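You operate a simulated robot arm through the tools that you are given. There is no shell and no other tool. Be economical: measure what you need, move in short steps, check, and stop when the job is done.

You are at the controls of a simulated robot arm. One attempt, no reset.

TASK
Take the pan with a blue handle on the middle rail table on the hall side and put it away on the right top of the cold counter. Then put one of the cups from the island bench on top of the purple plug. Then open the right seasoning drawer, take the label roll from the island bench and put it in the inside of the right seasoning drawer and shut the drawer again. Then switch the tub trolley brake off. Then press the white key to switch it on. Then open the right drawer of the short bench, fetch the black plug and set it in the inside of the right drawer of the short bench and shut the drawer again. The order counts. Set down upright: pan with a blue handle, cup. The tub trolley brake goes to its stop.

Only the result counts: the job must be done as asked and must still hold three seconds after the hand-in. Knocking over, shifting, dropping, spilling or breaking anything else fails it.

THE ROBOT
A 6-joint arm with a two-finger parallel gripper on a trunk, on a base that drives. Base frame: it is fixed to the floor where the robot stands at the start and does not move with it; the origin is under the middle of the robot, x ahead of it, y to its left, z up. Lengths are in m, angles in rad, forces in N, time in s.
Its first joint turns from -2.897 to 2.897 rad. Places, roughly: black plug (7x7x7 cm) [7.4, -6.7, 0.9]; cup (7x7x7 cm) [-0.4, -1.6, 0.9]; cup (7x7x8 cm) [-0.1, -2, 0.9]; inside of the right drawer of the short bench [6.4, -6.7, 0.7]; inside of the right seasoning drawer [-2, -1.8, 0.7]; label roll (8x8x5 cm) [0, -3.2, 0.9]; pan with a blue handle (23x7x10 cm) [2.4, 0, 0.7]; purple plug (7x7x14 cm) [-0.4, -1.3, 0.9]; right drawer of the short bench [6.3, -6.6, 0.8]; right seasoning drawer [-1.9, -1.8, 0.7]; right top of the cold counter [-0.2, -4.4, 0.9]; tub trolley brake [0.9, -3.5, 0.6]; white key [7.1, -7, 0.9]. Payload 3.43 kg.
The TCP is the grasp point between the finger pads, 0.034 m short of the fingertips. In the tool frame z runs along the fingers and y along their closing line. The gripper opens to 0.128 m. The fingers are 0.024 m wide and 0.012 m thick; the gripper's body (0.048 by 0.13 m) begins 0.096 m behind the TCP.
Orientation is told as [roll, pitch, yaw] about the base's x, y, z axes, in that order, counted from this pose: with the fingers straight down and closing along the base's y, the tool's x points along the base's -x, its y along +y and its z along -z.

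THE INTERFACE
- The arm moves only by the tool step_arm. Its argument "deltas" is a list that holds one entry, the list of rows, each a list of 7 numbers: the shift along the tool's x, y, z in units of 40 mm (1.0 is 40 mm), then the turn, a rotation vector about the tool's x, y, z in units of 4 degrees (1.0 is 4 degrees), then the finger opening in m, from 0 to 0.128. In form: [[[dx, dy, dz, rx, ry, rz, hand], ...]]. A call has 1 to 10 rows; each row shifts and turns the commanded pose from where the row before left it, along the tool's axes as they then stand. A call with a number of a shift or a turn outside -1 to 1 is refused whole. A row lasts 0.2 s, in which the tool goes at most 0.05 m and 0.15 rad; a call with a longer step from one row to the next is refused whole, and so is a gripper value outside its range. Where a pose cannot be reached the arm comes as near as it can. A force on the tool above 40 N (or 10 N above the force at the start of the call, whichever is more), or a blocked arm, ends the call early, and 0.2 s more pass. Each finger travels about 0.153 m/s and halts on what it meets, pressing with about 36 N; the grip force reading is that of the motor and also rises with nothing between the fingers. The clock runs only during rows and for 0.2 s after the last one: add rows that do not move to give the fingers time. The reply holds the time, the measured pose of the TCP, the force on the tool along the base axes, the opening and the grip force, in the units named above and with some noise, with the torque about the TCP (base axes, N m) and any sound that the robot's microphone picked up, and new pictures: "pictures" is both (left out), scene, wrist or none.
- Cameras (640 x 400 px; columns grow to the right, rows downward): "scene" is now at [0.1745, 0.2102, 1.2216]; the picture's right is [-0.09, -1.00, 0.00], its down [-0.35, 0.03, -0.93] and it looks along [0.93, -0.08, -0.36] (base axes); focal length 258 px, centre (320, 200). "wrist" rides on the gripper at [0.076, -0.011, -0.16] in the tool frame; the picture's right is [0.15, 0.99, 0.00], its down [-0.88, 0.13, -0.46] and it looks along [-0.45, 0.07, 0.89] (tool axes); focal length 234 px, centre (320, 200).
- drive_base(legs): drives the robot by 1 to 6 legs, each [ahead, left, turn to the left] in m, m and rad, along the robot's own axes; the way and the turn of a leg run together, so that a leg with both is an arc; at most 1.5 m and 3.142 rad a leg. The arm and the cameras ride along, it lands a little off, and it stops where it bumps. It gives what a move gives, and a new picture of the scene camera.
- turn_head(pan, tilt): turns the head with the scene camera to pan (to the left, within 2.496 rad either way) and tilt (down, from -0.506 to 1.204), counted from straight ahead of the robot. It gives what a move gives, and a new picture of the scene camera.
- point_at(camera, pixels): for up to 12 pixels [column, row] of the newest picture of that camera ("zoom" is the newest enlarged one), the place [x, y, z] in the base frame of the surface seen there, good to about 0.002 m. No time passes.
- enlarge(camera, box): a new picture of the part [left, top, right, bottom] of that camera's present view, enlarged. No time passes.
- close_job(): hands the job in; it is judged then, once.

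Go step by step. Measure first, check grasps and placings, and put right what went wrong. The budget is 138 turns and 260 pictures, counting those below and the enlarged ones. Unless the task says otherwise, let go and move clear before handing in.

The tools are called as a command line: name --argument value ..., lists and objects as JSON in quotes. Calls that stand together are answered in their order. step_arm: Moves the arm, as the interface text tells. Its arguments: {"type":"object","properties":{"deltas":{"type":"array"},"pictures":{"type":"string","enum":["both","scene","wrist","none"]}},"required":["deltas"]} The other tools are called the same way: drive_base (legs) drives the base; turn_head (pan, tilt) turns the head that bears the scene camera; point_at (camera, pixels) gives the place of the surface under pixels of a picture; enlarge (camera, box) takes an enlarged picture of a part of a camera's view; close_job () hands the job in.

At the start:

```text
time_s: 0.0
position: [0.7859, 0.053, 0.9707]
orientation: [0.0, -0.001, 0.0]
wrist_force: [0.2, -0.2, 0.2]
wrist_torque: [0.02, 0.01, -0.01]
opening: 0.1282
finger_force: 0.1
robot x, y, heading: [-0.0001, 0.0015, -0.004]
head pan, tilt: [-0.086, 0.363]
```

scene: 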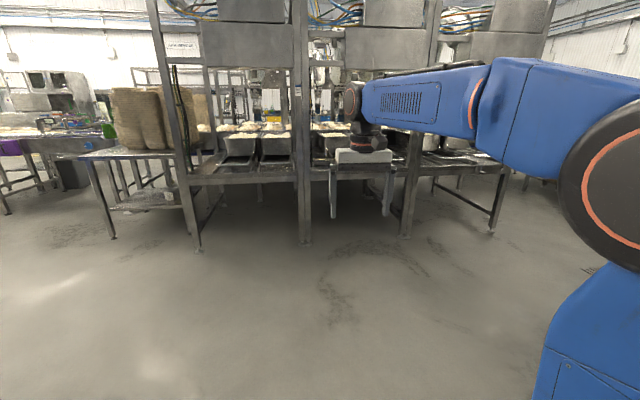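
wrist: 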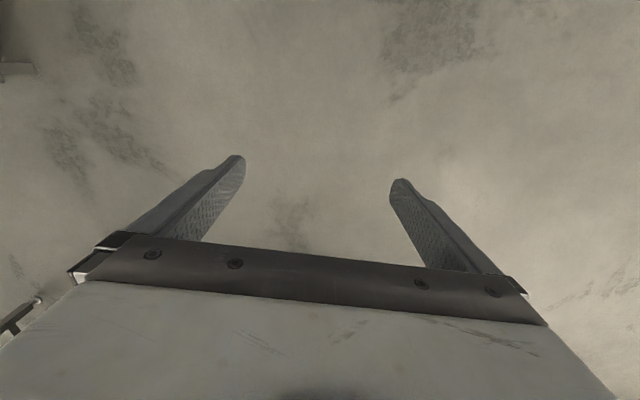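

The gripper hides the pan's likely spot, near pixel (321,167). I'll enlarge that area first.

enlarge --camera "scene" --box '[160, 90, 480, 250]'

drive_base --legs '[[0.7, 0, 0]]'

```text
2.00 times, centred on (320, 170) of scene
```

zoom: 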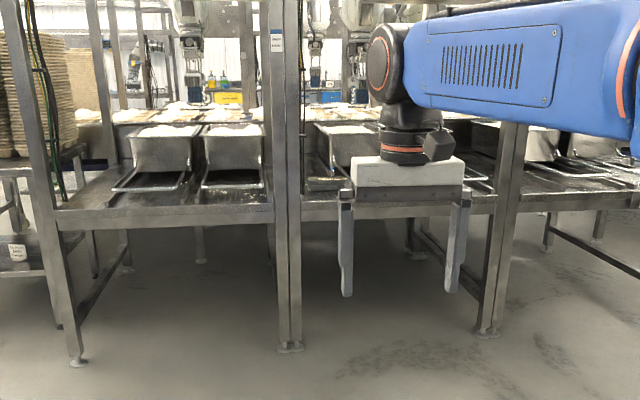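

```text
time_s: 3.9
position: [1.4883, 0.0495, 0.9699]
orientation: [-0.001, -0.001, -0.004]
wrist_force: [-0.2, 0.2, 0.3]
wrist_torque: [0.01, 0.01, 0.02]
opening: 0.1283
finger_force: 0.1
robot x, y, heading: [0.6995, -0.0019, -0.0]
head pan, tilt: [-0.086, 0.363]
```

scene: 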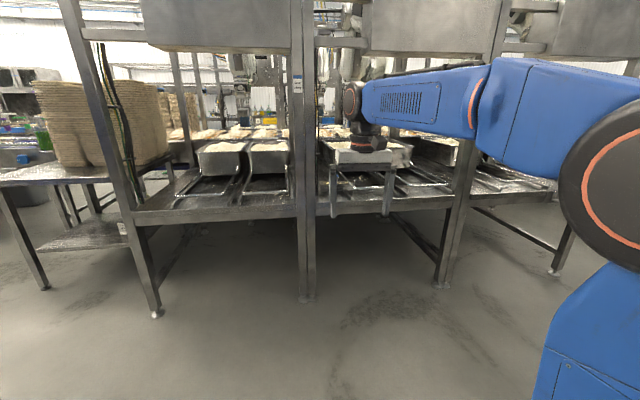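

The pan still seems hidden by the gripper, around (330,180). I'll enlarge there and measure the table and posts.

enlarge --camera "scene" --box '[280, 110, 440, 210]'

point_at --camera "scene" --pixels '[[306, 200], [322, 205], [450, 200], [425, 205], [326, 190], [345, 180], [335, 150], [360, 180], [318, 180], [400, 185]]'

```text
4.00 times, centred on (360, 160) of scene
```

zoom: 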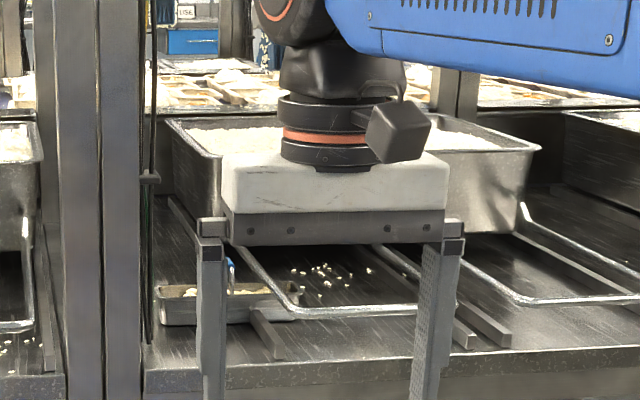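

```text
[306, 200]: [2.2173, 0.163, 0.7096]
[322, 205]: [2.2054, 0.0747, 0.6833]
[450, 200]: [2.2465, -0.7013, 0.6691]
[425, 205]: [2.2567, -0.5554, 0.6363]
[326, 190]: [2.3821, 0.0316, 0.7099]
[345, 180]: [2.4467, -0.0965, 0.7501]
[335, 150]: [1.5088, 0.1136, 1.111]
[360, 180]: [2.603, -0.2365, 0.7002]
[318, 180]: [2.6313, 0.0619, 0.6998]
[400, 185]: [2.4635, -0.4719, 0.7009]
```

The pan is behind the left finger, around zoom (230,290). I'll move the hand to the right to uncover it.

step_arm --deltas '[[[0, -1, 0, 0, 0, 0, 0.128], [0, -1, 0, 0, 0, 0, 0.128], [0, -1, 0, 0, 0, 0, 0.128], [0, -1, 0, 0, 0, 0, 0.128], [0, -1, 0, 0, 0, 0, 0.128], [0, -1, 0, 0, 0, 0, 0.128]]]' --pictures "scene"

enlarge --camera "scene" --box '[290, 140, 402, 210]'

```text
time_s: 5.2
position: [1.4876, -0.1905, 0.9705]
orientation: [0.001, 0.0, -0.004]
wrist_force: [-0.6, -0.9, 0.3]
wrist_torque: [-0.01, 0.01, 0.01]
opening: 0.128
finger_force: 0.1
robot x, y, heading: [0.7027, 0.0013, -0.001]
head pan, tilt: [-0.086, 0.363]
```

scene: 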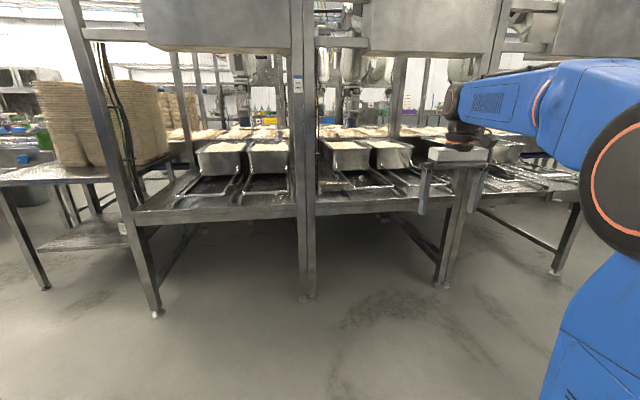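

```text
5.71 times, centred on (346, 175) of scene
```

zoom: 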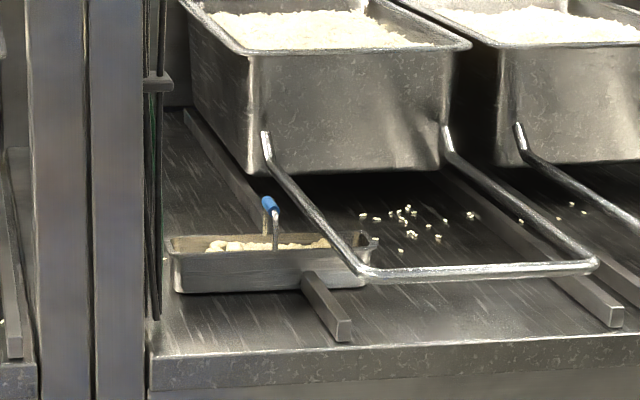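

The pan's arched blue handle is at zoom (268,205). I'll measure it.

point_at --camera "zoom" --pixels '[[265, 200], [272, 208], [275, 240], [265, 227], [180, 270], [340, 275], [172, 240], [360, 262], [325, 300], [300, 200], [480, 270], [152, 200]]'

enlarge --camera "scene" --box '[314, 168, 362, 198]'

```text
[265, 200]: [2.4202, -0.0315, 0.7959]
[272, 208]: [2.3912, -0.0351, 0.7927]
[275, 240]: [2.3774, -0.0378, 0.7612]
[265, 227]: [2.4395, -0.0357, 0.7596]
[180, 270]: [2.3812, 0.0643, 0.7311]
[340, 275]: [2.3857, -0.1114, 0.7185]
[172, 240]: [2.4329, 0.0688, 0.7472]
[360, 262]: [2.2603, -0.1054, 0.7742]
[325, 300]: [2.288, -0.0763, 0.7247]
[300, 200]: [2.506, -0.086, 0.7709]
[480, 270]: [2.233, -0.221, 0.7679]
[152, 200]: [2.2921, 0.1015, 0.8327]
```

```text
13.33 times, centred on (338, 183) of scene
```

zoom: 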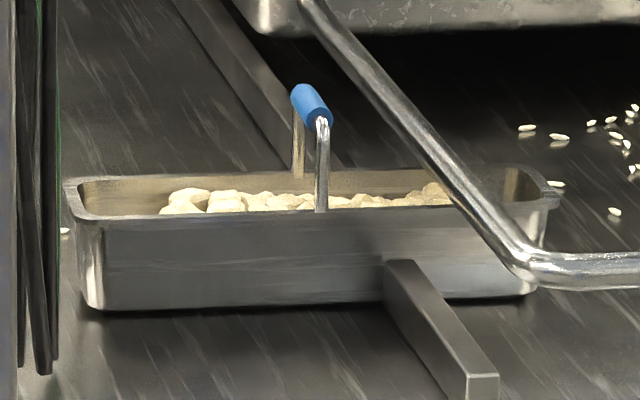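

The wire handle of the tub passes over the pan's right end. I'll measure the wire, the rail and the space to the left in detail.

point_at --camera "zoom" --pixels '[[95, 300], [100, 325], [400, 268], [430, 310], [290, 150], [420, 145], [470, 210], [545, 195], [70, 185], [530, 290], [240, 80], [130, 100]]'

point_at --camera "scene" --pixels '[[320, 150], [322, 190], [319, 170], [313, 170], [290, 180], [340, 200], [345, 50], [345, 20], [440, 20]]'

```text
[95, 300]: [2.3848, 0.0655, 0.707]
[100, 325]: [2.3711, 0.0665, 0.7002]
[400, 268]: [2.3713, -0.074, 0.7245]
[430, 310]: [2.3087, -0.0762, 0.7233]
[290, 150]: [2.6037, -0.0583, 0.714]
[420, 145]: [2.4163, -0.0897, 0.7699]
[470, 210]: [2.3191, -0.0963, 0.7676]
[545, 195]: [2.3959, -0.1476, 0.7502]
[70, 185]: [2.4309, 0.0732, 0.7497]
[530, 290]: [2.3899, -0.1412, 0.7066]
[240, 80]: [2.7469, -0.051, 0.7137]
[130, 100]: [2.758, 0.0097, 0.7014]
```

```text
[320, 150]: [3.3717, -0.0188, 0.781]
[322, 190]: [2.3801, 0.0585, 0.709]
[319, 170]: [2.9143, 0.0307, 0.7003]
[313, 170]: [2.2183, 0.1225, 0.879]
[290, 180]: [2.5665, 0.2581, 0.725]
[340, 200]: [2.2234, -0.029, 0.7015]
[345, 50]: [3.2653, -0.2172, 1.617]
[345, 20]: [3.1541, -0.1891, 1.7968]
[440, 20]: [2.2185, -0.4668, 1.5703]
```

The rail crossing the pan is only visual, because the pan's bottom is at z=0.70. The wire is at z≈0.77 and y≈-0.09, just over the pan's right end. My plan is to grasp the bar at (2.405,-0.035), lift a few mm, turn about 90°, then raise and back out. First I'll position the arm and base.

step_arm --deltas '[[[0, 1, 0, 0, 0, 0, 0.06], [0, 1, 0, 0, 0, 0, 0.06], [0, 1, 0, 0, 0, 0, 0.06], [0, 1, 0, 0, 0, 0, 0.06], [0, 1, 0, 0, 0, 0, 0.06], [0, 1, 0, 0, 0, 0, 0.06], [0, 1, 0, 0, 0, 0, 0.06]]]' --pictures "none"

drive_base --legs '[[0.4, -0.19, 0], [0.45, 0, 0]]'

```text
time_s: 6.8
position: [1.4881, 0.0898, 0.9714]
orientation: [0.0, 0.0, -0.005]
wrist_force: [-0.3, -0.3, -0.4]
wrist_torque: [0.04, 0.01, -0.02]
opening: 0.0601
finger_force: 0.0
robot x, y, heading: [0.6998, -0.003, -0.001]
head pan, tilt: [-0.086, 0.363]
```

```text
time_s: 11.9
position: [2.3388, -0.102, 0.971]
orientation: [0.001, -0.002, 0.0]
wrist_force: [0.3, -0.1, 0.2]
wrist_torque: [0.02, 0.0, 0.03]
opening: 0.0601
finger_force: 0.1
robot x, y, heading: [1.5518, -0.1999, -0.005]
head pan, tilt: [-0.086, 0.363]
```

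scene: 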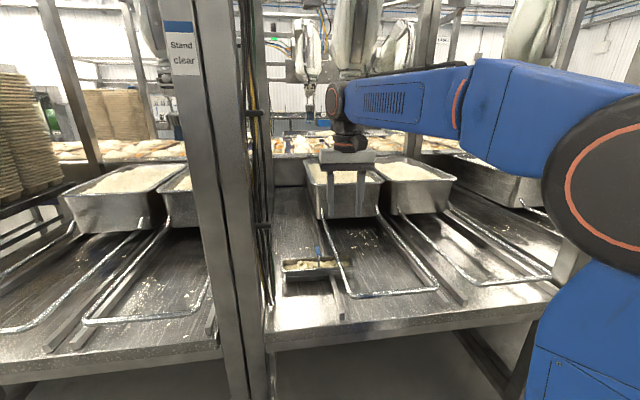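

The hand is now over the table. I'll measure the handle again at about (318,253), and the wire and cables too.

enlarge --camera "scene" --box '[240, 200, 400, 300]'

point_at --camera "scene" --pixels '[[268, 290], [262, 240], [258, 150], [320, 165], [240, 250], [340, 270]]'

```text
4.00 times, centred on (320, 250) of scene
```

zoom: 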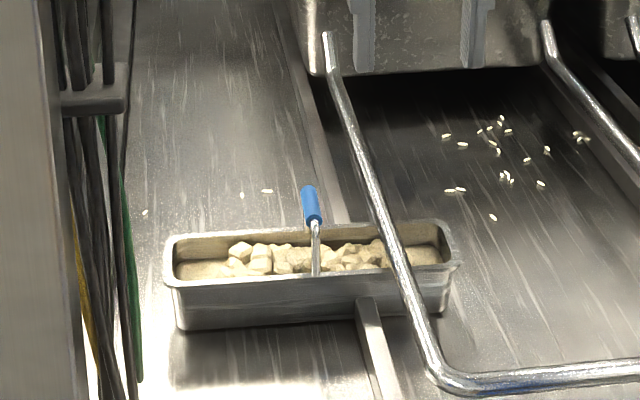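

```text
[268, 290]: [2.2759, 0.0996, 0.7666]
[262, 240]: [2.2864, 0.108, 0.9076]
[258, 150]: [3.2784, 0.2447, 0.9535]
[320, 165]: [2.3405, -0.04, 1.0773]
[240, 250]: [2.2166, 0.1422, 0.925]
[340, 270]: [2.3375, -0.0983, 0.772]
```

point_at --camera "zoom" --pixels '[[306, 190], [311, 205], [314, 218], [316, 240], [170, 245], [450, 240], [250, 250], [350, 250], [300, 320], [385, 225], [430, 350]]'

```text
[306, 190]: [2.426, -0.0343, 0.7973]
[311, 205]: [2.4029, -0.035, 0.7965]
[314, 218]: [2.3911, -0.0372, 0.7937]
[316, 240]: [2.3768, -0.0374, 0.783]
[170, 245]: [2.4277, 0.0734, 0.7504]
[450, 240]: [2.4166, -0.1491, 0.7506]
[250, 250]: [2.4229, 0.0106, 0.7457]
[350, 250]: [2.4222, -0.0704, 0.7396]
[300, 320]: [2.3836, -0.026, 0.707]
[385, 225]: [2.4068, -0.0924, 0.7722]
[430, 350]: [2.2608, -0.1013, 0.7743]
```

I'm moving above the handle and partly down, then I'll check the pose.

step_arm --deltas '[[[-0.85, 0.82, 0, 0, 0, 0, 0.06], [-0.85, 0.82, 0, 0, 0, 0, 0.06], [0, 0, 1, 0, 0, 0, 0.05], [0, 0, 1, 0, 0, 0, 0.05], [0, 0, 1, 0, 0, 0, 0.05], [0, 0, 0, 0, 0, 0, 0.05]]]'

```text
time_s: 13.3
position: [2.4084, -0.0329, 0.8509]
orientation: [0.001, -0.003, 0.001]
wrist_force: [-0.2, 0.2, -0.2]
wrist_torque: [-0.01, 0.01, 0.01]
opening: 0.0502
finger_force: 0.0
robot x, y, heading: [1.5535, -0.196, 0.002]
head pan, tilt: [-0.086, 0.363]
```

scene: 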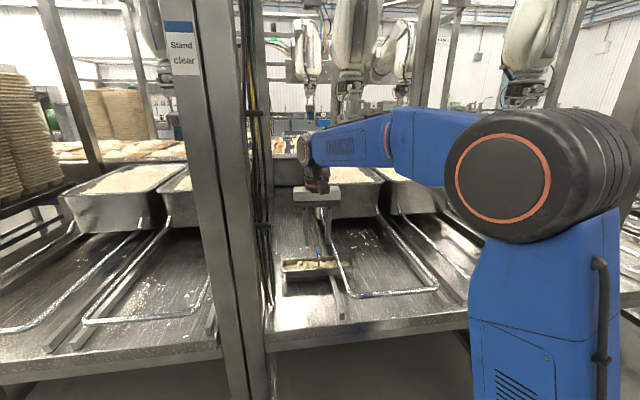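
wrist: 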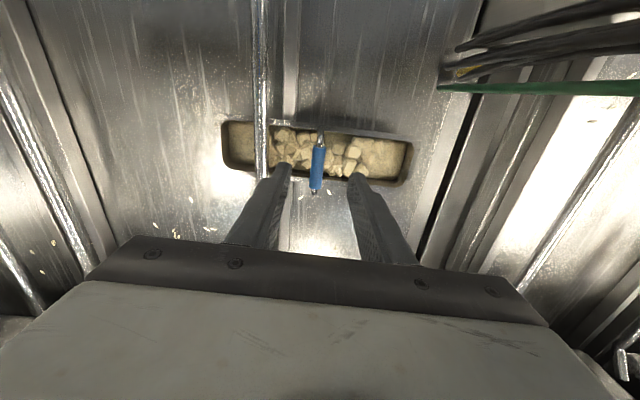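

The handle is centred between the fingers. I'm lowering and closing.

step_arm --deltas '[[[0, -0.07, 0.75, 0, 0, 0, 0.05], [0, 0, 0.7, 0, 0, 0, 0.05], [0, 0, 0, 0, 0, 0, 0.05], [0, 0, 0, 0, 0, 0, 0.0], [0, 0, 0, 0, 0, 0, 0.0], [0, 0, 0, 0, 0, 0, 0.0]]]'

```text
time_s: 14.7
position: [2.4082, -0.0378, 0.7913]
orientation: [-0.002, -0.001, 0.0]
wrist_force: [0.8, 0.0, 0.5]
wrist_torque: [-0.02, -0.13, 0.12]
opening: 0.012
finger_force: 35.8
robot x, y, heading: [1.5527, -0.1969, -0.003]
head pan, tilt: [-0.086, 0.363]
```

scene: 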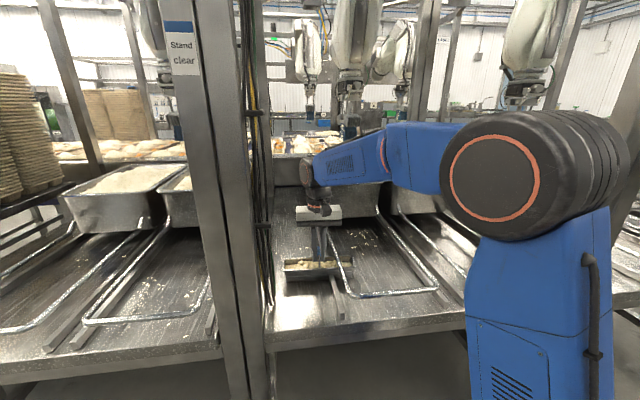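
wrist: 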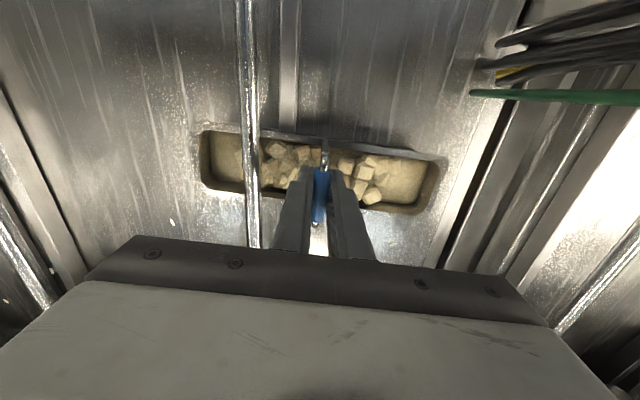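

The bar is held at 12 mm. I'll lift 6 mm, shift left 2 cm and start turning.

step_arm --deltas '[[[0, 0, -0.16, 0, 0, 0, 0], [0, 0.25, 0, 0, 0, 0, 0], [0, 0.25, 0, 0, 0, 0, 0], [0, 0, 0, 0, 0, 1, 0], [0, 0, 0, 0, 0, 1, 0], [0, 0, 0, 0, 0, 1, 0], [0, 0, 0, 0, 0, 1, 0], [0, 0, 0, 0, 0, 1, 0], [0, 0, 0, 0, 0, 1, 0], [0, 0, 0, 0, 0, 1, 0]]]'

```text
time_s: 16.9
position: [2.4073, -0.0183, 0.7988]
orientation: [-0.001, -0.003, -0.491]
wrist_force: [0.1, 0.2, -4.6]
wrist_torque: [0.0, -0.03, 0.01]
opening: 0.0117
finger_force: 35.9
robot x, y, heading: [1.5531, -0.1949, 0.002]
head pan, tilt: [-0.086, 0.363]
```

scene: 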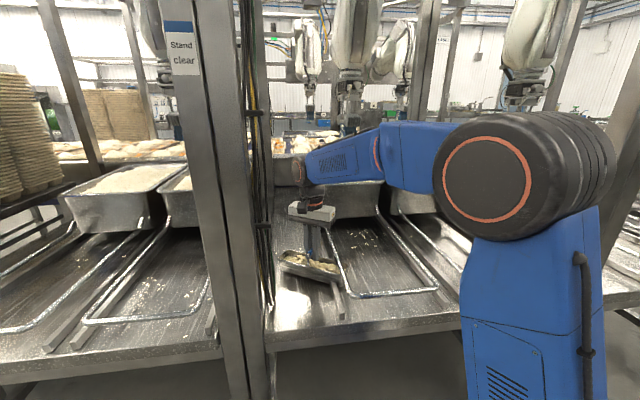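
wrist: 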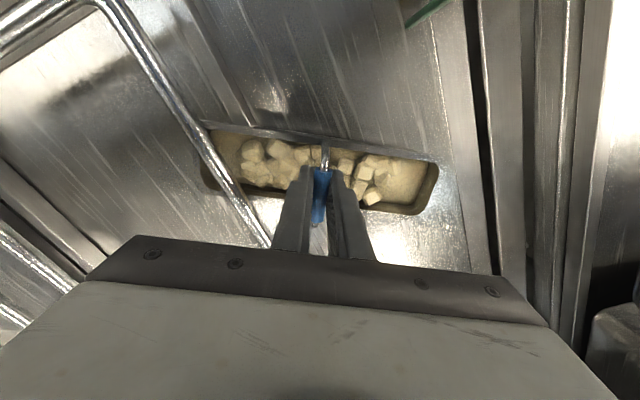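

The pan turns freely and its weight is about 4.6 N. I'll go on turning.

step_arm --deltas '[[[0, 0, 0, 0, 0, 1, 0], [0, 0, 0, 0, 0, 1, 0], [0, 0, 0, 0, 0, 1, 0], [0, 0, 0, 0, 0, 1, 0], [0, 0, 0, 0, 0, 1, 0], [0, 0, 0, 0, 0, 1, 0], [0, 0, 0, 0, 0, 1, 0], [0, 0, 0, 0, 0, 1, 0], [0, 0, 0, 0, 0, 1, 0], [0, 0, 0, 0, 0, 1, 0]]]' --pictures "none"

step_arm --deltas '[[[0, 0, 0, 0, 0, 1, 0], [0, 0, 0, 0, 0, 1, 0], [0, 0, 0, 0, 0, 1, 0], [0, 0, 0, 0, 0, 1, 0], [0, 0, 0, 0, 0, 0, 0]]]'

```text
time_s: 19.1
position: [2.4076, -0.0191, 0.8001]
orientation: [-0.001, -0.001, -1.188]
wrist_force: [0.2, 0.5, -4.9]
wrist_torque: [-0.02, -0.01, 0.0]
opening: 0.0119
finger_force: 35.9
robot x, y, heading: [1.5521, -0.1938, 0.001]
head pan, tilt: [-0.086, 0.363]
```

```text
time_s: 20.3
position: [2.4076, -0.0193, 0.7996]
orientation: [0.003, -0.001, -1.469]
wrist_force: [-0.1, 0.0, -4.3]
wrist_torque: [0.02, -0.01, 0.01]
opening: 0.0118
finger_force: 35.9
robot x, y, heading: [1.5537, -0.1969, 0.0]
head pan, tilt: [-0.086, 0.363]
```

scene: 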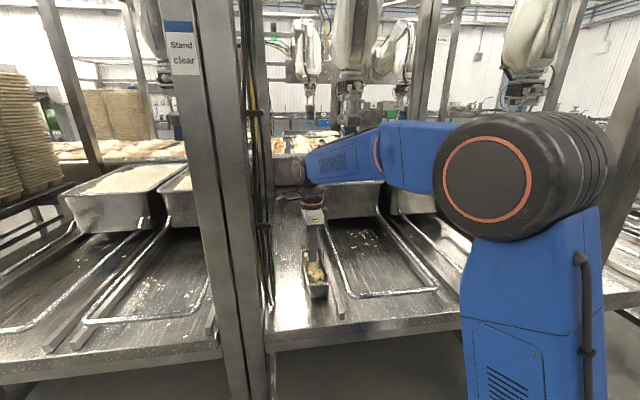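
wrist: 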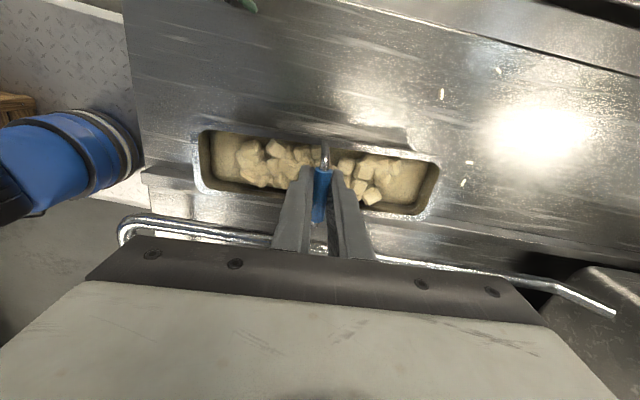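

The pan is now clear of the wire. I'll lift it straight up 16 cm and back the base out.

step_arm --deltas '[[[0, 0, -0.5, 0, 0, 0, 0], [0, 0, -0.7, 0, 0, 0, 0], [0, 0, -0.9, 0, 0, 0, 0], [0, 0, -0.9, 0, 0, 0, 0], [0, 0, -0.7, 0, 0, 0, 0], [0, 0, -0.4, 0, 0, 0, 0], [0, 0, 0, 0, 0, 0, 0]]]'

drive_base --legs '[[-0.85, -0.05, 0]]'

```text
time_s: 21.9
position: [2.4074, -0.0175, 0.9636]
orientation: [0.002, 0.0, -1.465]
wrist_force: [0.3, 0.9, 0.1]
wrist_torque: [0.02, 0.02, -0.03]
opening: 0.0
finger_force: 32.8
robot x, y, heading: [1.5514, -0.1954, 0.002]
head pan, tilt: [-0.086, 0.363]
```

scene: 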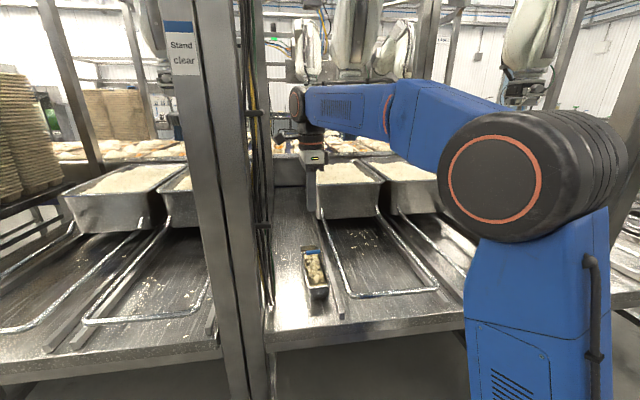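
wrist: 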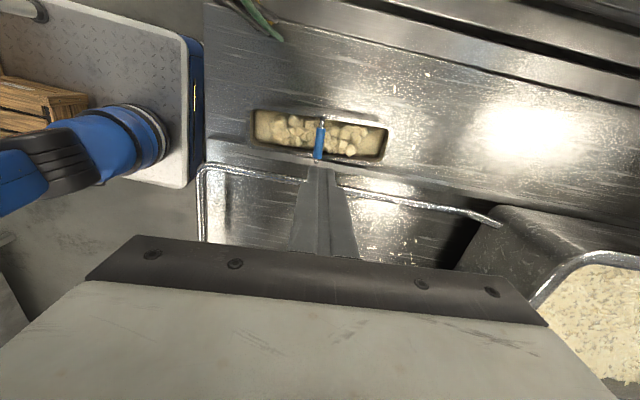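

```text
time_s: 26.4
position: [1.5502, -0.0733, 0.9634]
orientation: [0.003, -0.001, -1.478]
wrist_force: [-0.5, -0.6, 0.0]
wrist_torque: [0.0, 0.02, 0.0]
opening: 0.0
finger_force: 33.4
robot x, y, heading: [0.6917, -0.2392, -0.012]
head pan, tilt: [-0.086, 0.363]
```

scene: 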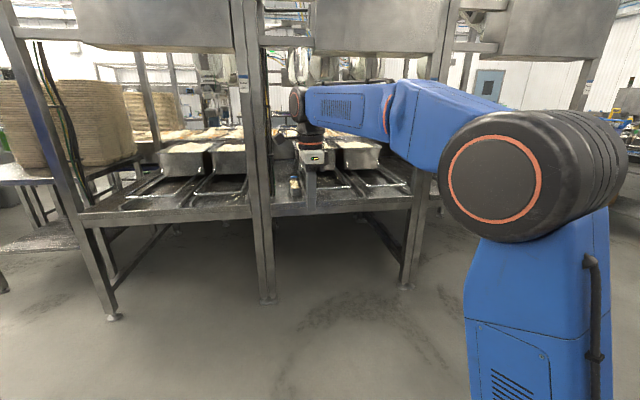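

The grip slipped on the lift and the opening is now 0. The pan stayed on the table, apparently upright. I'll drive back in and inspect it.

step_arm --deltas '[[[0, 0, 0, 0, 0, 0, 0.05], [0, 0, 0, 0, 0, 0, 0.05], [0, 0, 0, 0, 0, 0, 0.05]]]' --pictures "none"

drive_base --legs '[[0.86, 0.05, 0]]'

enlarge --camera "scene" --box '[240, 210, 400, 310]'

```text
time_s: 27.2
position: [1.5501, -0.0729, 0.9639]
orientation: [0.0, 0.0, -1.478]
wrist_force: [-0.1, -0.6, 0.0]
wrist_torque: [0.02, -0.01, 0.01]
opening: 0.0502
finger_force: 0.1
robot x, y, heading: [0.6931, -0.245, -0.01]
head pan, tilt: [-0.086, 0.363]
```

```text
time_s: 31.8
position: [2.4112, -0.0409, 0.9644]
orientation: [0.003, -0.001, -1.483]
wrist_force: [-0.9, 0.4, 0.9]
wrist_torque: [0.0, 0.01, -0.02]
opening: 0.0499
finger_force: 0.0
robot x, y, heading: [1.5503, -0.2019, -0.02]
head pan, tilt: [-0.086, 0.363]
```

scene: 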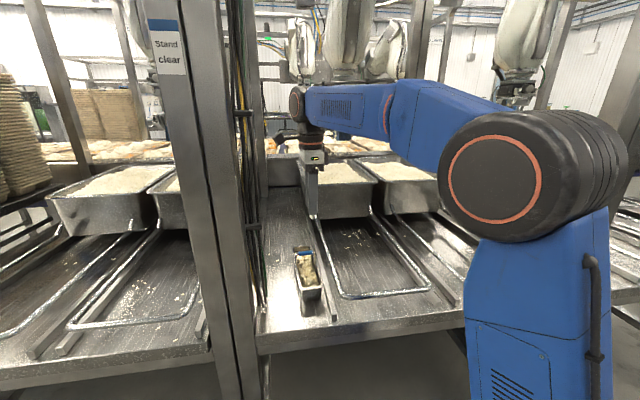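

```text
4.00 times, centred on (320, 260) of scene
```

zoom: 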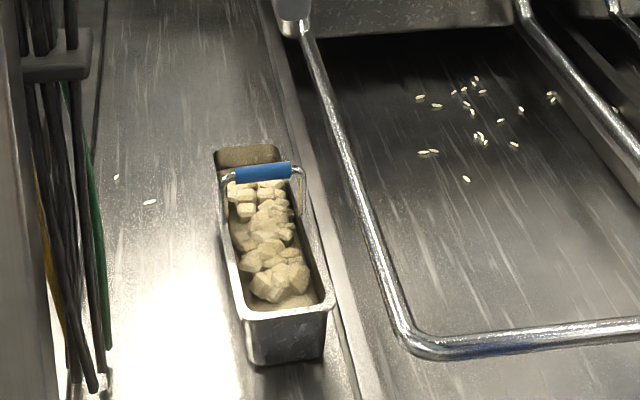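

The pan is upright. I'll measure the handle and body.

point_at --camera "zoom" --pixels '[[240, 173], [262, 169], [285, 167], [228, 180], [298, 172], [250, 314], [320, 308], [218, 155], [285, 345], [250, 345], [275, 180], [380, 250]]'

enlarge --camera "scene" --box '[284, 235, 332, 265]'

```text
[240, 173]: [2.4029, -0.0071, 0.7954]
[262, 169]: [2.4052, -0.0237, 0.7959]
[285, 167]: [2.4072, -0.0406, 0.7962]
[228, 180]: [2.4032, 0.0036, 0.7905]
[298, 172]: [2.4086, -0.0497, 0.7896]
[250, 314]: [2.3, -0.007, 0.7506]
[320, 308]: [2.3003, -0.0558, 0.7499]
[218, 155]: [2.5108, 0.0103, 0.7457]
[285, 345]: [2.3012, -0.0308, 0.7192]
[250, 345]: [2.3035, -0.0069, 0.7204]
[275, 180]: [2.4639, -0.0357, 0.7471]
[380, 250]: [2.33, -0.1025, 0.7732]
```

```text
13.33 times, centred on (308, 250) of scene
```

zoom: 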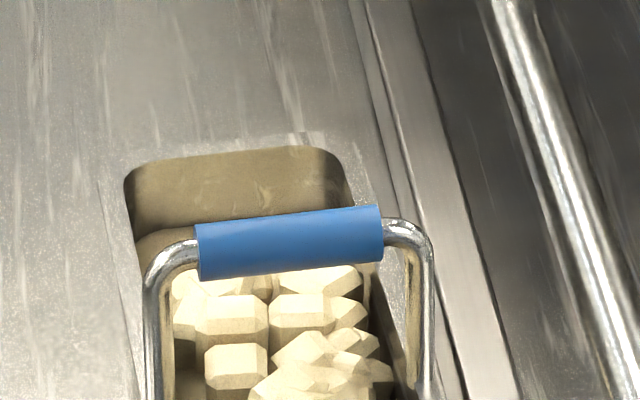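

The handle bar is at about (2.408,-0.023). I suspect the pan's far end caught under the tub rim during the lift, so I'll measure the rim.

point_at --camera "scene" --pixels '[[303, 172], [302, 166], [306, 190], [318, 216], [378, 180], [300, 160], [340, 182], [345, 200], [312, 212]]'

enlarge --camera "scene" --box '[240, 150, 400, 250]'

```text
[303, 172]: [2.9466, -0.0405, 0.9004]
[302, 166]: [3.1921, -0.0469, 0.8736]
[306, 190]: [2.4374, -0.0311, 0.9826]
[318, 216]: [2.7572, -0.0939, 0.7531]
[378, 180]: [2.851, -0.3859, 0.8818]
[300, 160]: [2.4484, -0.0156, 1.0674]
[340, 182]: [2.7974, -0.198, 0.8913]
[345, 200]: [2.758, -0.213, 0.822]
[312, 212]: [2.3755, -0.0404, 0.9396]
```

```text
4.00 times, centred on (320, 200) of scene
```

zoom: 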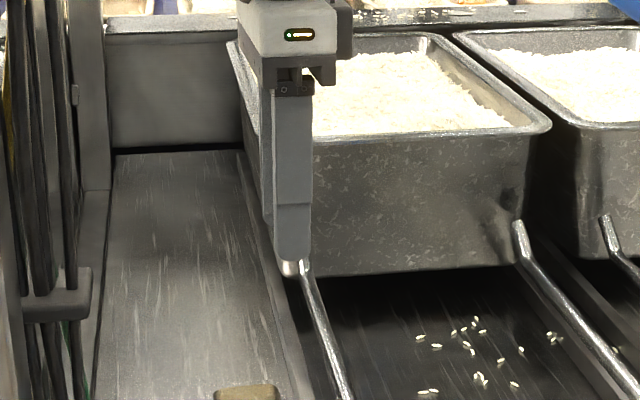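

There's no rim there, since the tub starts at x≈2.75. So the fast lift simply slipped. I'll regrasp lower and lift slowly.

step_arm --deltas '[[[0.45, 0, 0.4, 0, 0, 0, 0.05], [0, 0, 1, 0, 0, 0, 0.05], [0, 0, 1, 0, 0, 0, 0.05], [0, 0, 1, 0, 0, 0, 0.05], [0, 0, 0.5, 0, 0, 0, 0.05], [0, 0, 0.3, 0, 0, 0, 0.05], [0, 0, 0.25, 0, 0, 0, 0.05], [0, 0, 0, 0, 0, 0, 0.05]]]' --pictures "wrist"

```text
time_s: 33.6
position: [2.4113, -0.023, 0.7861]
orientation: [0.002, 0.001, -1.482]
wrist_force: [-0.7, -0.1, 0.4]
wrist_torque: [0.01, -0.03, 0.01]
opening: 0.0501
finger_force: 0.1
robot x, y, heading: [1.5573, -0.2039, -0.018]
head pan, tilt: [-0.086, 0.363]
```

wrist: 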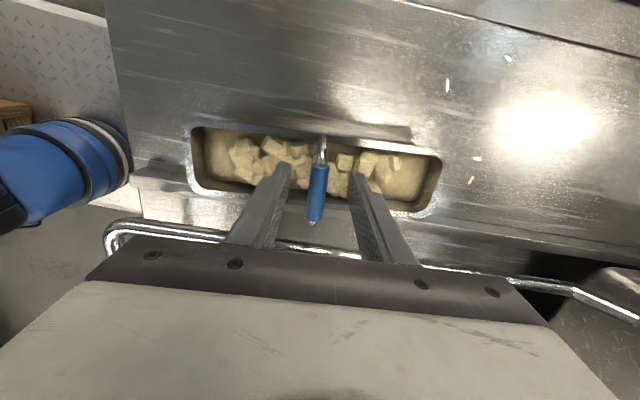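

step_arm --deltas '[[[0, 0, 0, 0, 0, 0, 0.0], [0, 0, 0, 0, 0, 0, 0.0], [0, 0, 0, 0, 0, 0, 0.0], [0, 0, 0, 0, 0, 0, 0.0], [0, 0, -0.1, 0, 0, 0, 0.0], [0, 0, -0.15, 0, 0, 0, 0.0], [0, 0, -0.2, 0, 0, 0, 0.0], [0, 0, -0.25, 0, 0, 0, 0], [0, 0, -0.15, 0, 0, 0, 0], [0, 0, 0, 0, 0, 0, 0]]]'

```text
time_s: 35.8
position: [2.4096, -0.022, 0.8199]
orientation: [0.0, 0.0, -1.485]
wrist_force: [0.4, -0.7, -4.7]
wrist_torque: [-0.02, -0.01, 0.0]
opening: 0.0118
finger_force: 36.1
robot x, y, heading: [1.5564, -0.2015, -0.018]
head pan, tilt: [-0.086, 0.363]
```

scene: 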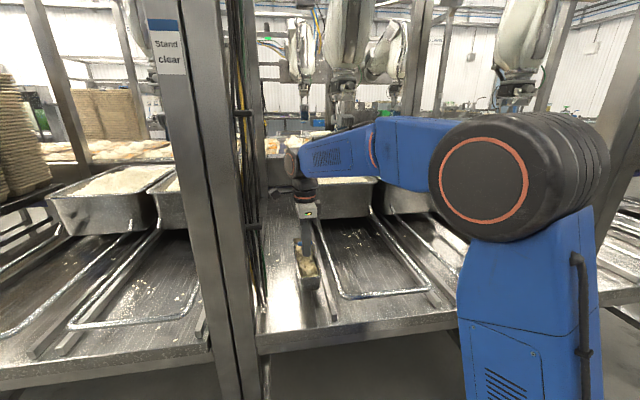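
wrist: 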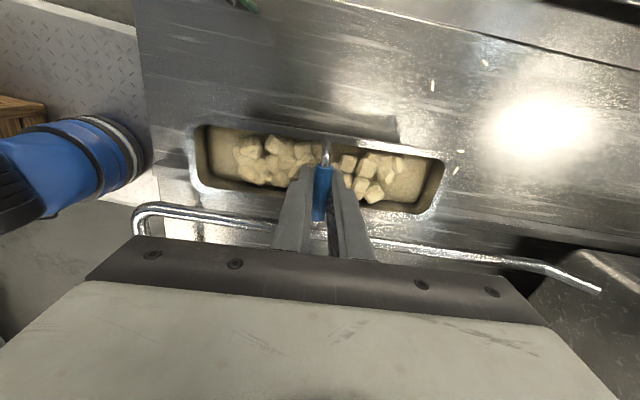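

It's lifted 34 mm and holding. I'll go on up slowly.

step_arm --deltas '[[[0, 0, -0.15, 0, 0, 0, 0], [0, 0, -0.25, 0, 0, 0, 0], [0, 0, -0.3, 0, 0, 0, 0], [0, 0, -0.35, 0, 0, 0, 0], [0, 0, -0.35, 0, 0, 0, 0], [0, 0, -0.35, 0, 0, 0, 0], [0, 0, -0.35, 0, 0, 0, 0], [0, 0, -0.3, 0, 0, 0, 0], [0, 0, -0.2, 0, 0, 0, 0], [0, 0, -0.1, 0, 0, 0, 0]]]'

```text
time_s: 38.0
position: [2.4106, -0.0213, 0.9278]
orientation: [0.001, -0.002, -1.483]
wrist_force: [0.6, 0.1, -5.5]
wrist_torque: [-0.04, 0.03, -0.02]
opening: 0.0117
finger_force: 36.3
robot x, y, heading: [1.5548, -0.2056, -0.015]
head pan, tilt: [-0.086, 0.363]
```

scene: 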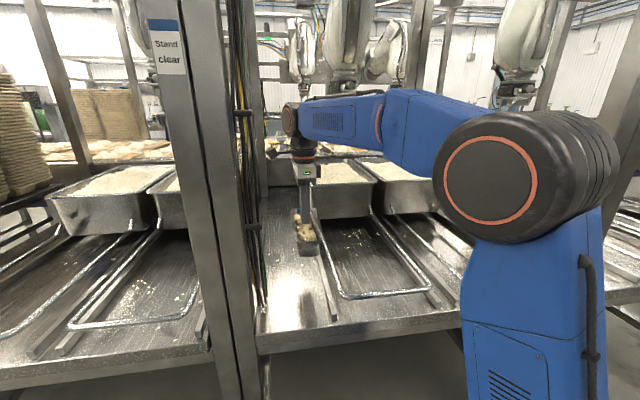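
wrist: 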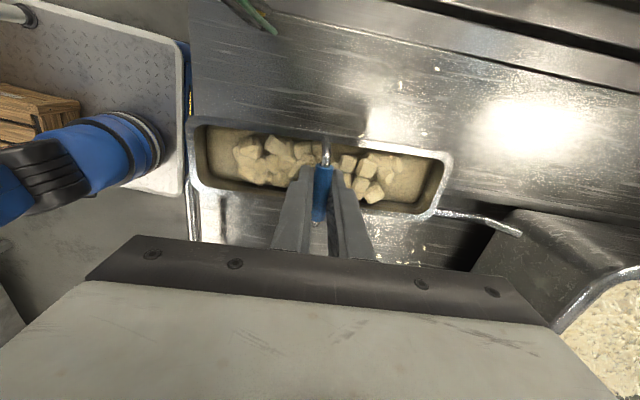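

Holding well. I'll back out, raise a bit more, and look towards the cold counter on the right.

drive_base --legs '[[-0.5, -0.03, 0], [-0.4, -0.05, 0]]'

turn_head --pan -1.7 --tilt 0.3

```text
time_s: 43.0
position: [1.5096, -0.0864, 0.9269]
orientation: [0.002, 0.001, -1.489]
wrist_force: [0.1, -0.3, -4.3]
wrist_torque: [-0.03, -0.05, -0.01]
opening: 0.0118
finger_force: 36.4
robot x, y, heading: [0.6572, -0.2611, -0.025]
head pan, tilt: [-0.086, 0.363]
```

scene: 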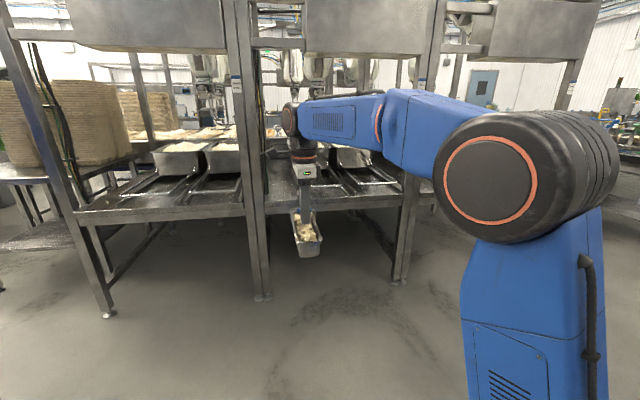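

```text
time_s: 44.7
position: [1.5111, -0.0861, 0.9266]
orientation: [0.001, -0.002, -1.488]
wrist_force: [0.8, -1.0, -4.7]
wrist_torque: [-0.02, 0.0, 0.02]
opening: 0.0121
finger_force: 35.4
robot x, y, heading: [0.6513, -0.2629, -0.022]
head pan, tilt: [-1.7, 0.3]
```

scene: 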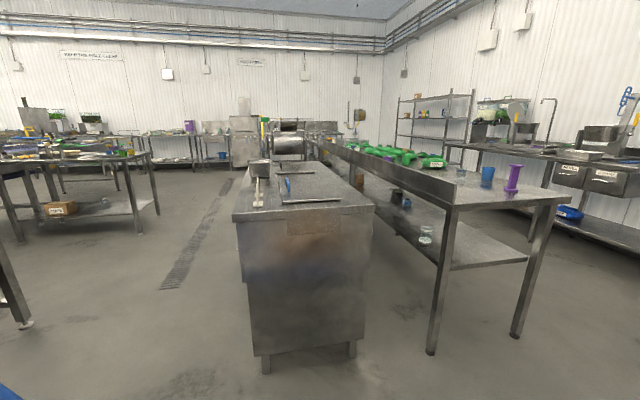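

I can see the island bench with the purple plug (513,178) and cups, a steel cabinet in front, and counters beyond. I'll measure key points for navigation.

point_at --camera "scene" --pixels '[[235, 215], [370, 210], [350, 355], [265, 370], [430, 350], [515, 335], [290, 160], [220, 270], [290, 140], [305, 150], [150, 190], [260, 165]]'

enlarge --camera "scene" --box '[200, 90, 400, 215]'

enlarge --camera "scene" --box '[360, 90, 600, 240]'

```text
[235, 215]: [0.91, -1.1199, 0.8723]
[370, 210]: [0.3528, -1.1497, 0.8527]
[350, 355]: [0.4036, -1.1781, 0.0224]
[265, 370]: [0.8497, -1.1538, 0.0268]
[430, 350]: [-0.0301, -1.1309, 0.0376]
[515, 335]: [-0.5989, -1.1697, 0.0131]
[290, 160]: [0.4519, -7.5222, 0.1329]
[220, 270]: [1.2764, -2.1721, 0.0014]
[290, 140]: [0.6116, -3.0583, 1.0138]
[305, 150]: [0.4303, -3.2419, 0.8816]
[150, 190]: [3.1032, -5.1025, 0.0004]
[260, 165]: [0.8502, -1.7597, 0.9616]
```

```text
3.20 times, centred on (300, 152) of scene
```

zoom: 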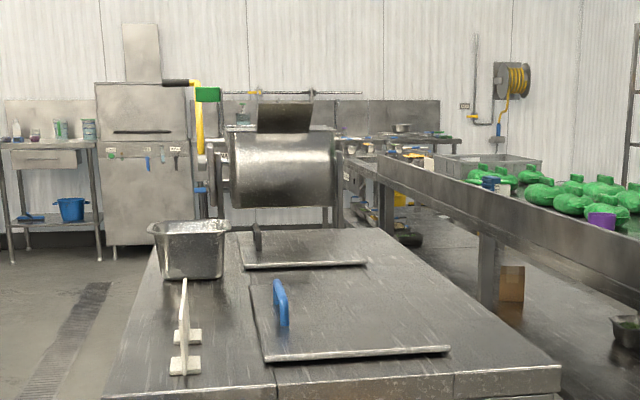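

```text
2.67 times, centred on (480, 165) of scene
```

zoom: 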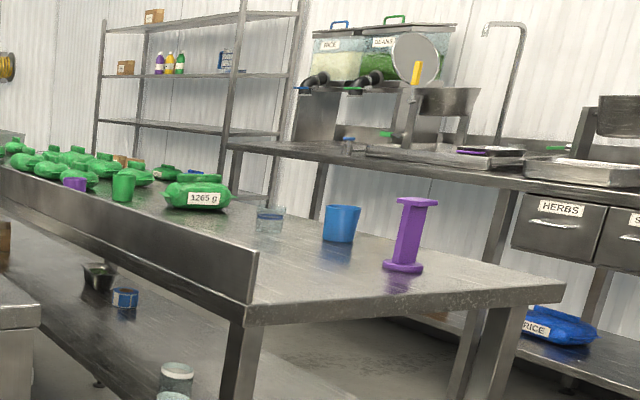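

I'll raise the pan to carrying height, move into the aisle at about x=1.3 and turn to face -y.

step_arm --deltas '[[[0, 0, -0.15, 0, 0, 0, 0], [0, 0, -0.25, 0, 0, 0, 0], [0, 0, -0.3, 0, 0, 0, 0], [0, 0, -0.35, 0, 0, 0, 0], [0, 0, -0.35, 0, 0, 0, 0], [0, 0, -0.35, 0, 0, 0, 0], [0, 0, -0.35, 0, 0, 0, 0], [0, 0, -0.3, 0, 0, 0, 0], [0, 0, -0.2, 0, 0, 0, 0], [0, 0, -0.1, 0, 0, 0, 0]]]' --pictures "none"

drive_base --legs '[[0.6, 0.1, 0], [0, 0, -0.75], [0, 0, -0.78]]'

turn_head --pan -0.3 --tilt 0.3

```text
time_s: 46.9
position: [1.51, -0.086, 1.0361]
orientation: [0.0, -0.002, -1.489]
wrist_force: [-0.3, 0.2, -4.5]
wrist_torque: [0.0, 0.01, -0.01]
opening: 0.0114
finger_force: 35.7
robot x, y, heading: [0.6515, -0.2603, -0.02]
head pan, tilt: [-1.7, 0.3]
```

```text
time_s: 54.4
position: [1.4882, -1.02, 1.0364]
orientation: [0.001, -0.002, -3.008]
wrist_force: [0.3, 0.3, -4.2]
wrist_torque: [0.01, 0.0, 0.02]
opening: 0.0118
finger_force: 35.8
robot x, y, heading: [1.2644, -0.1735, -1.534]
head pan, tilt: [-1.7, 0.3]
```

scene: 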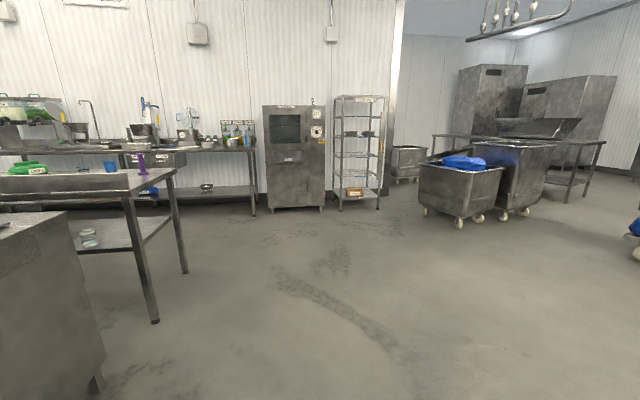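

```text
time_s: 56.0
position: [1.4865, -1.0192, 1.0353]
orientation: [0.001, -0.002, -3.007]
wrist_force: [-0.1, 0.5, -4.2]
wrist_torque: [0.0, -0.02, 0.04]
opening: 0.0118
finger_force: 36.2
robot x, y, heading: [1.2671, -0.1746, -1.542]
head pan, tilt: [-0.3, 0.3]
```

scene: 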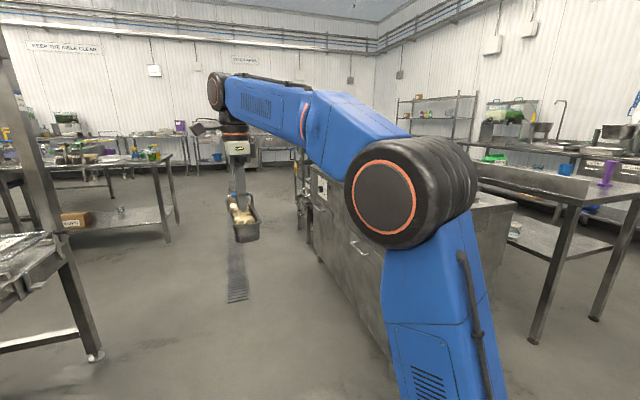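

The aisle is clear ahead. I'll shift left and drive down it.

point_at --camera "scene" --pixels '[[95, 355], [175, 220], [295, 215], [310, 250], [170, 150], [300, 190]]'

drive_base --legs '[[0.3, 0.3, 0], [1.5, 0, 0]]'

turn_head --pan -1.0 --tilt 0.35

```text
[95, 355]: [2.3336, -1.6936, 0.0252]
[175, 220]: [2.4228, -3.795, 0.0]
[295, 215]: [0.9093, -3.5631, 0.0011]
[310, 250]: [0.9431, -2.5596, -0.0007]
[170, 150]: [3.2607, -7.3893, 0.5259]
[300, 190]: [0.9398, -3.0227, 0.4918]
```

```text
time_s: 65.7
position: [1.8761, -2.8396, 1.0353]
orientation: [0.001, -0.002, -2.985]
wrist_force: [0.3, 0.8, -4.7]
wrist_torque: [-0.01, 0.02, 0.01]
opening: 0.0117
finger_force: 36.4
robot x, y, heading: [1.6328, -1.9984, -1.522]
head pan, tilt: [-0.3, 0.3]
```

scene: 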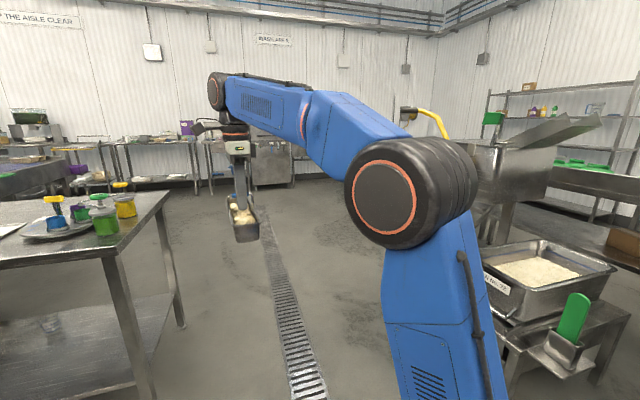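

```text
time_s: 66.8
position: [1.8763, -2.8401, 1.0368]
orientation: [0.001, -0.002, -2.984]
wrist_force: [0.3, -0.4, -5.0]
wrist_torque: [0.02, 0.02, 0.0]
opening: 0.0117
finger_force: 36.4
robot x, y, heading: [1.6321, -1.9975, -1.518]
head pan, tilt: [-1.0, 0.351]
```

scene: 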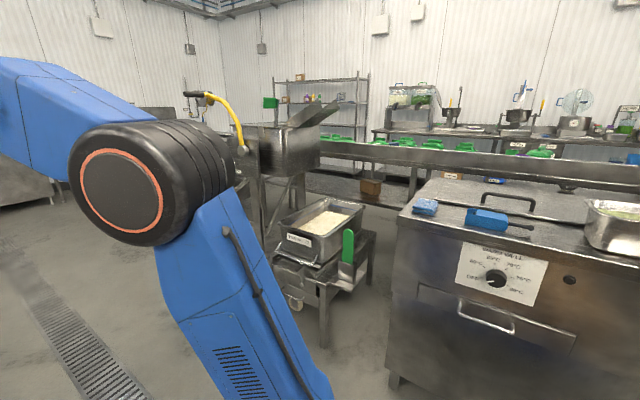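

The green lever at (347,245) looks like the tub trolley brake. I'll measure it and its surroundings.

point_at --camera "scene" --pixels '[[347, 240], [345, 265], [327, 345], [300, 270], [360, 210], [282, 215], [240, 140], [315, 110], [268, 240], [370, 285], [415, 215], [355, 195]]'

enlarge --camera "scene" --box '[240, 170, 400, 310]'

drive_base --legs '[[1.2, 0, -0.05]]'

```text
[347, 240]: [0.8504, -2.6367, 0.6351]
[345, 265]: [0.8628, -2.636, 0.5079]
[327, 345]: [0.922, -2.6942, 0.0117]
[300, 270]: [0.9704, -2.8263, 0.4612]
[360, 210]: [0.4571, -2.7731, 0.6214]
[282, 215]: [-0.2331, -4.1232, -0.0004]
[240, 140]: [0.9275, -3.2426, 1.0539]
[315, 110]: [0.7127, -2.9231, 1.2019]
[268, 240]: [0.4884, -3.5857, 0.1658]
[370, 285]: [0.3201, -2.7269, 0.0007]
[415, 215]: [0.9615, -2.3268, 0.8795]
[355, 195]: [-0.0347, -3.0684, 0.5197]
```

```text
2.86 times, centred on (320, 240) of scene
```

zoom: 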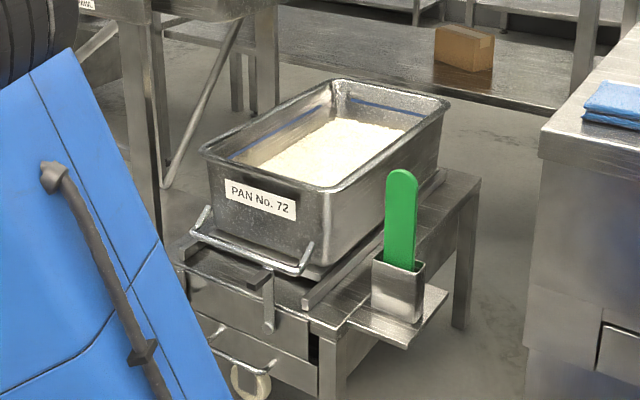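

```text
time_s: 72.8
position: [1.833, -4.0352, 1.0364]
orientation: [0.003, 0.0, -3.058]
wrist_force: [0.9, -0.1, -5.3]
wrist_torque: [-0.03, 0.04, 0.03]
opening: 0.0117
finger_force: 35.9
robot x, y, heading: [1.654, -3.186, -1.595]
head pan, tilt: [-1.0, 0.351]
```

scene: 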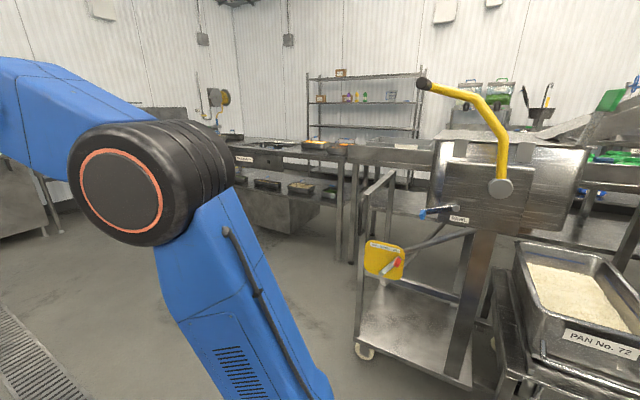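

The yellow brake plate with its red lever is at (388,264). I'll measure it and the counter beyond, which holds trays.

point_at --camera "scene" --pixels '[[388, 264], [398, 258], [370, 258], [375, 175], [300, 165], [330, 150], [365, 350], [470, 380], [240, 148], [285, 190], [355, 240], [400, 150]]'

enlarge --camera "scene" --box '[340, 210, 440, 300]'

enlarge --camera "scene" --box '[220, 110, 440, 240]'

```text
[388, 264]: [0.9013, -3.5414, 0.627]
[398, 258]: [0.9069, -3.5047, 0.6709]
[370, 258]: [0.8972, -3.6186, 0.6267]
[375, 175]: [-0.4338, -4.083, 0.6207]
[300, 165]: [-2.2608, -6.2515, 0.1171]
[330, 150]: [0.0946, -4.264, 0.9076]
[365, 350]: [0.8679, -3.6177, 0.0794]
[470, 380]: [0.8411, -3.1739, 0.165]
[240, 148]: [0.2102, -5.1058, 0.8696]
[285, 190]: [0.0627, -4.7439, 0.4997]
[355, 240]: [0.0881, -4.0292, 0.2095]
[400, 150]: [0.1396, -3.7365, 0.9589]
```

```text
4.44 times, centred on (390, 255) of scene
```

zoom: 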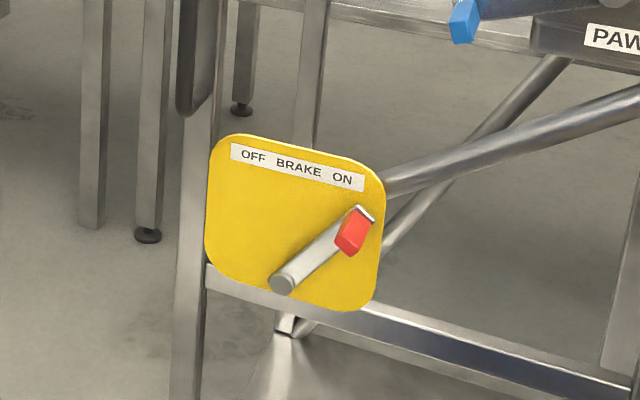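

```text
2.91 times, centred on (330, 175) of scene
```

zoom: 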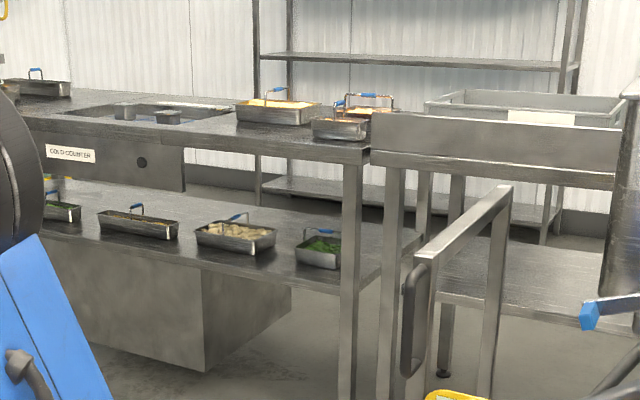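

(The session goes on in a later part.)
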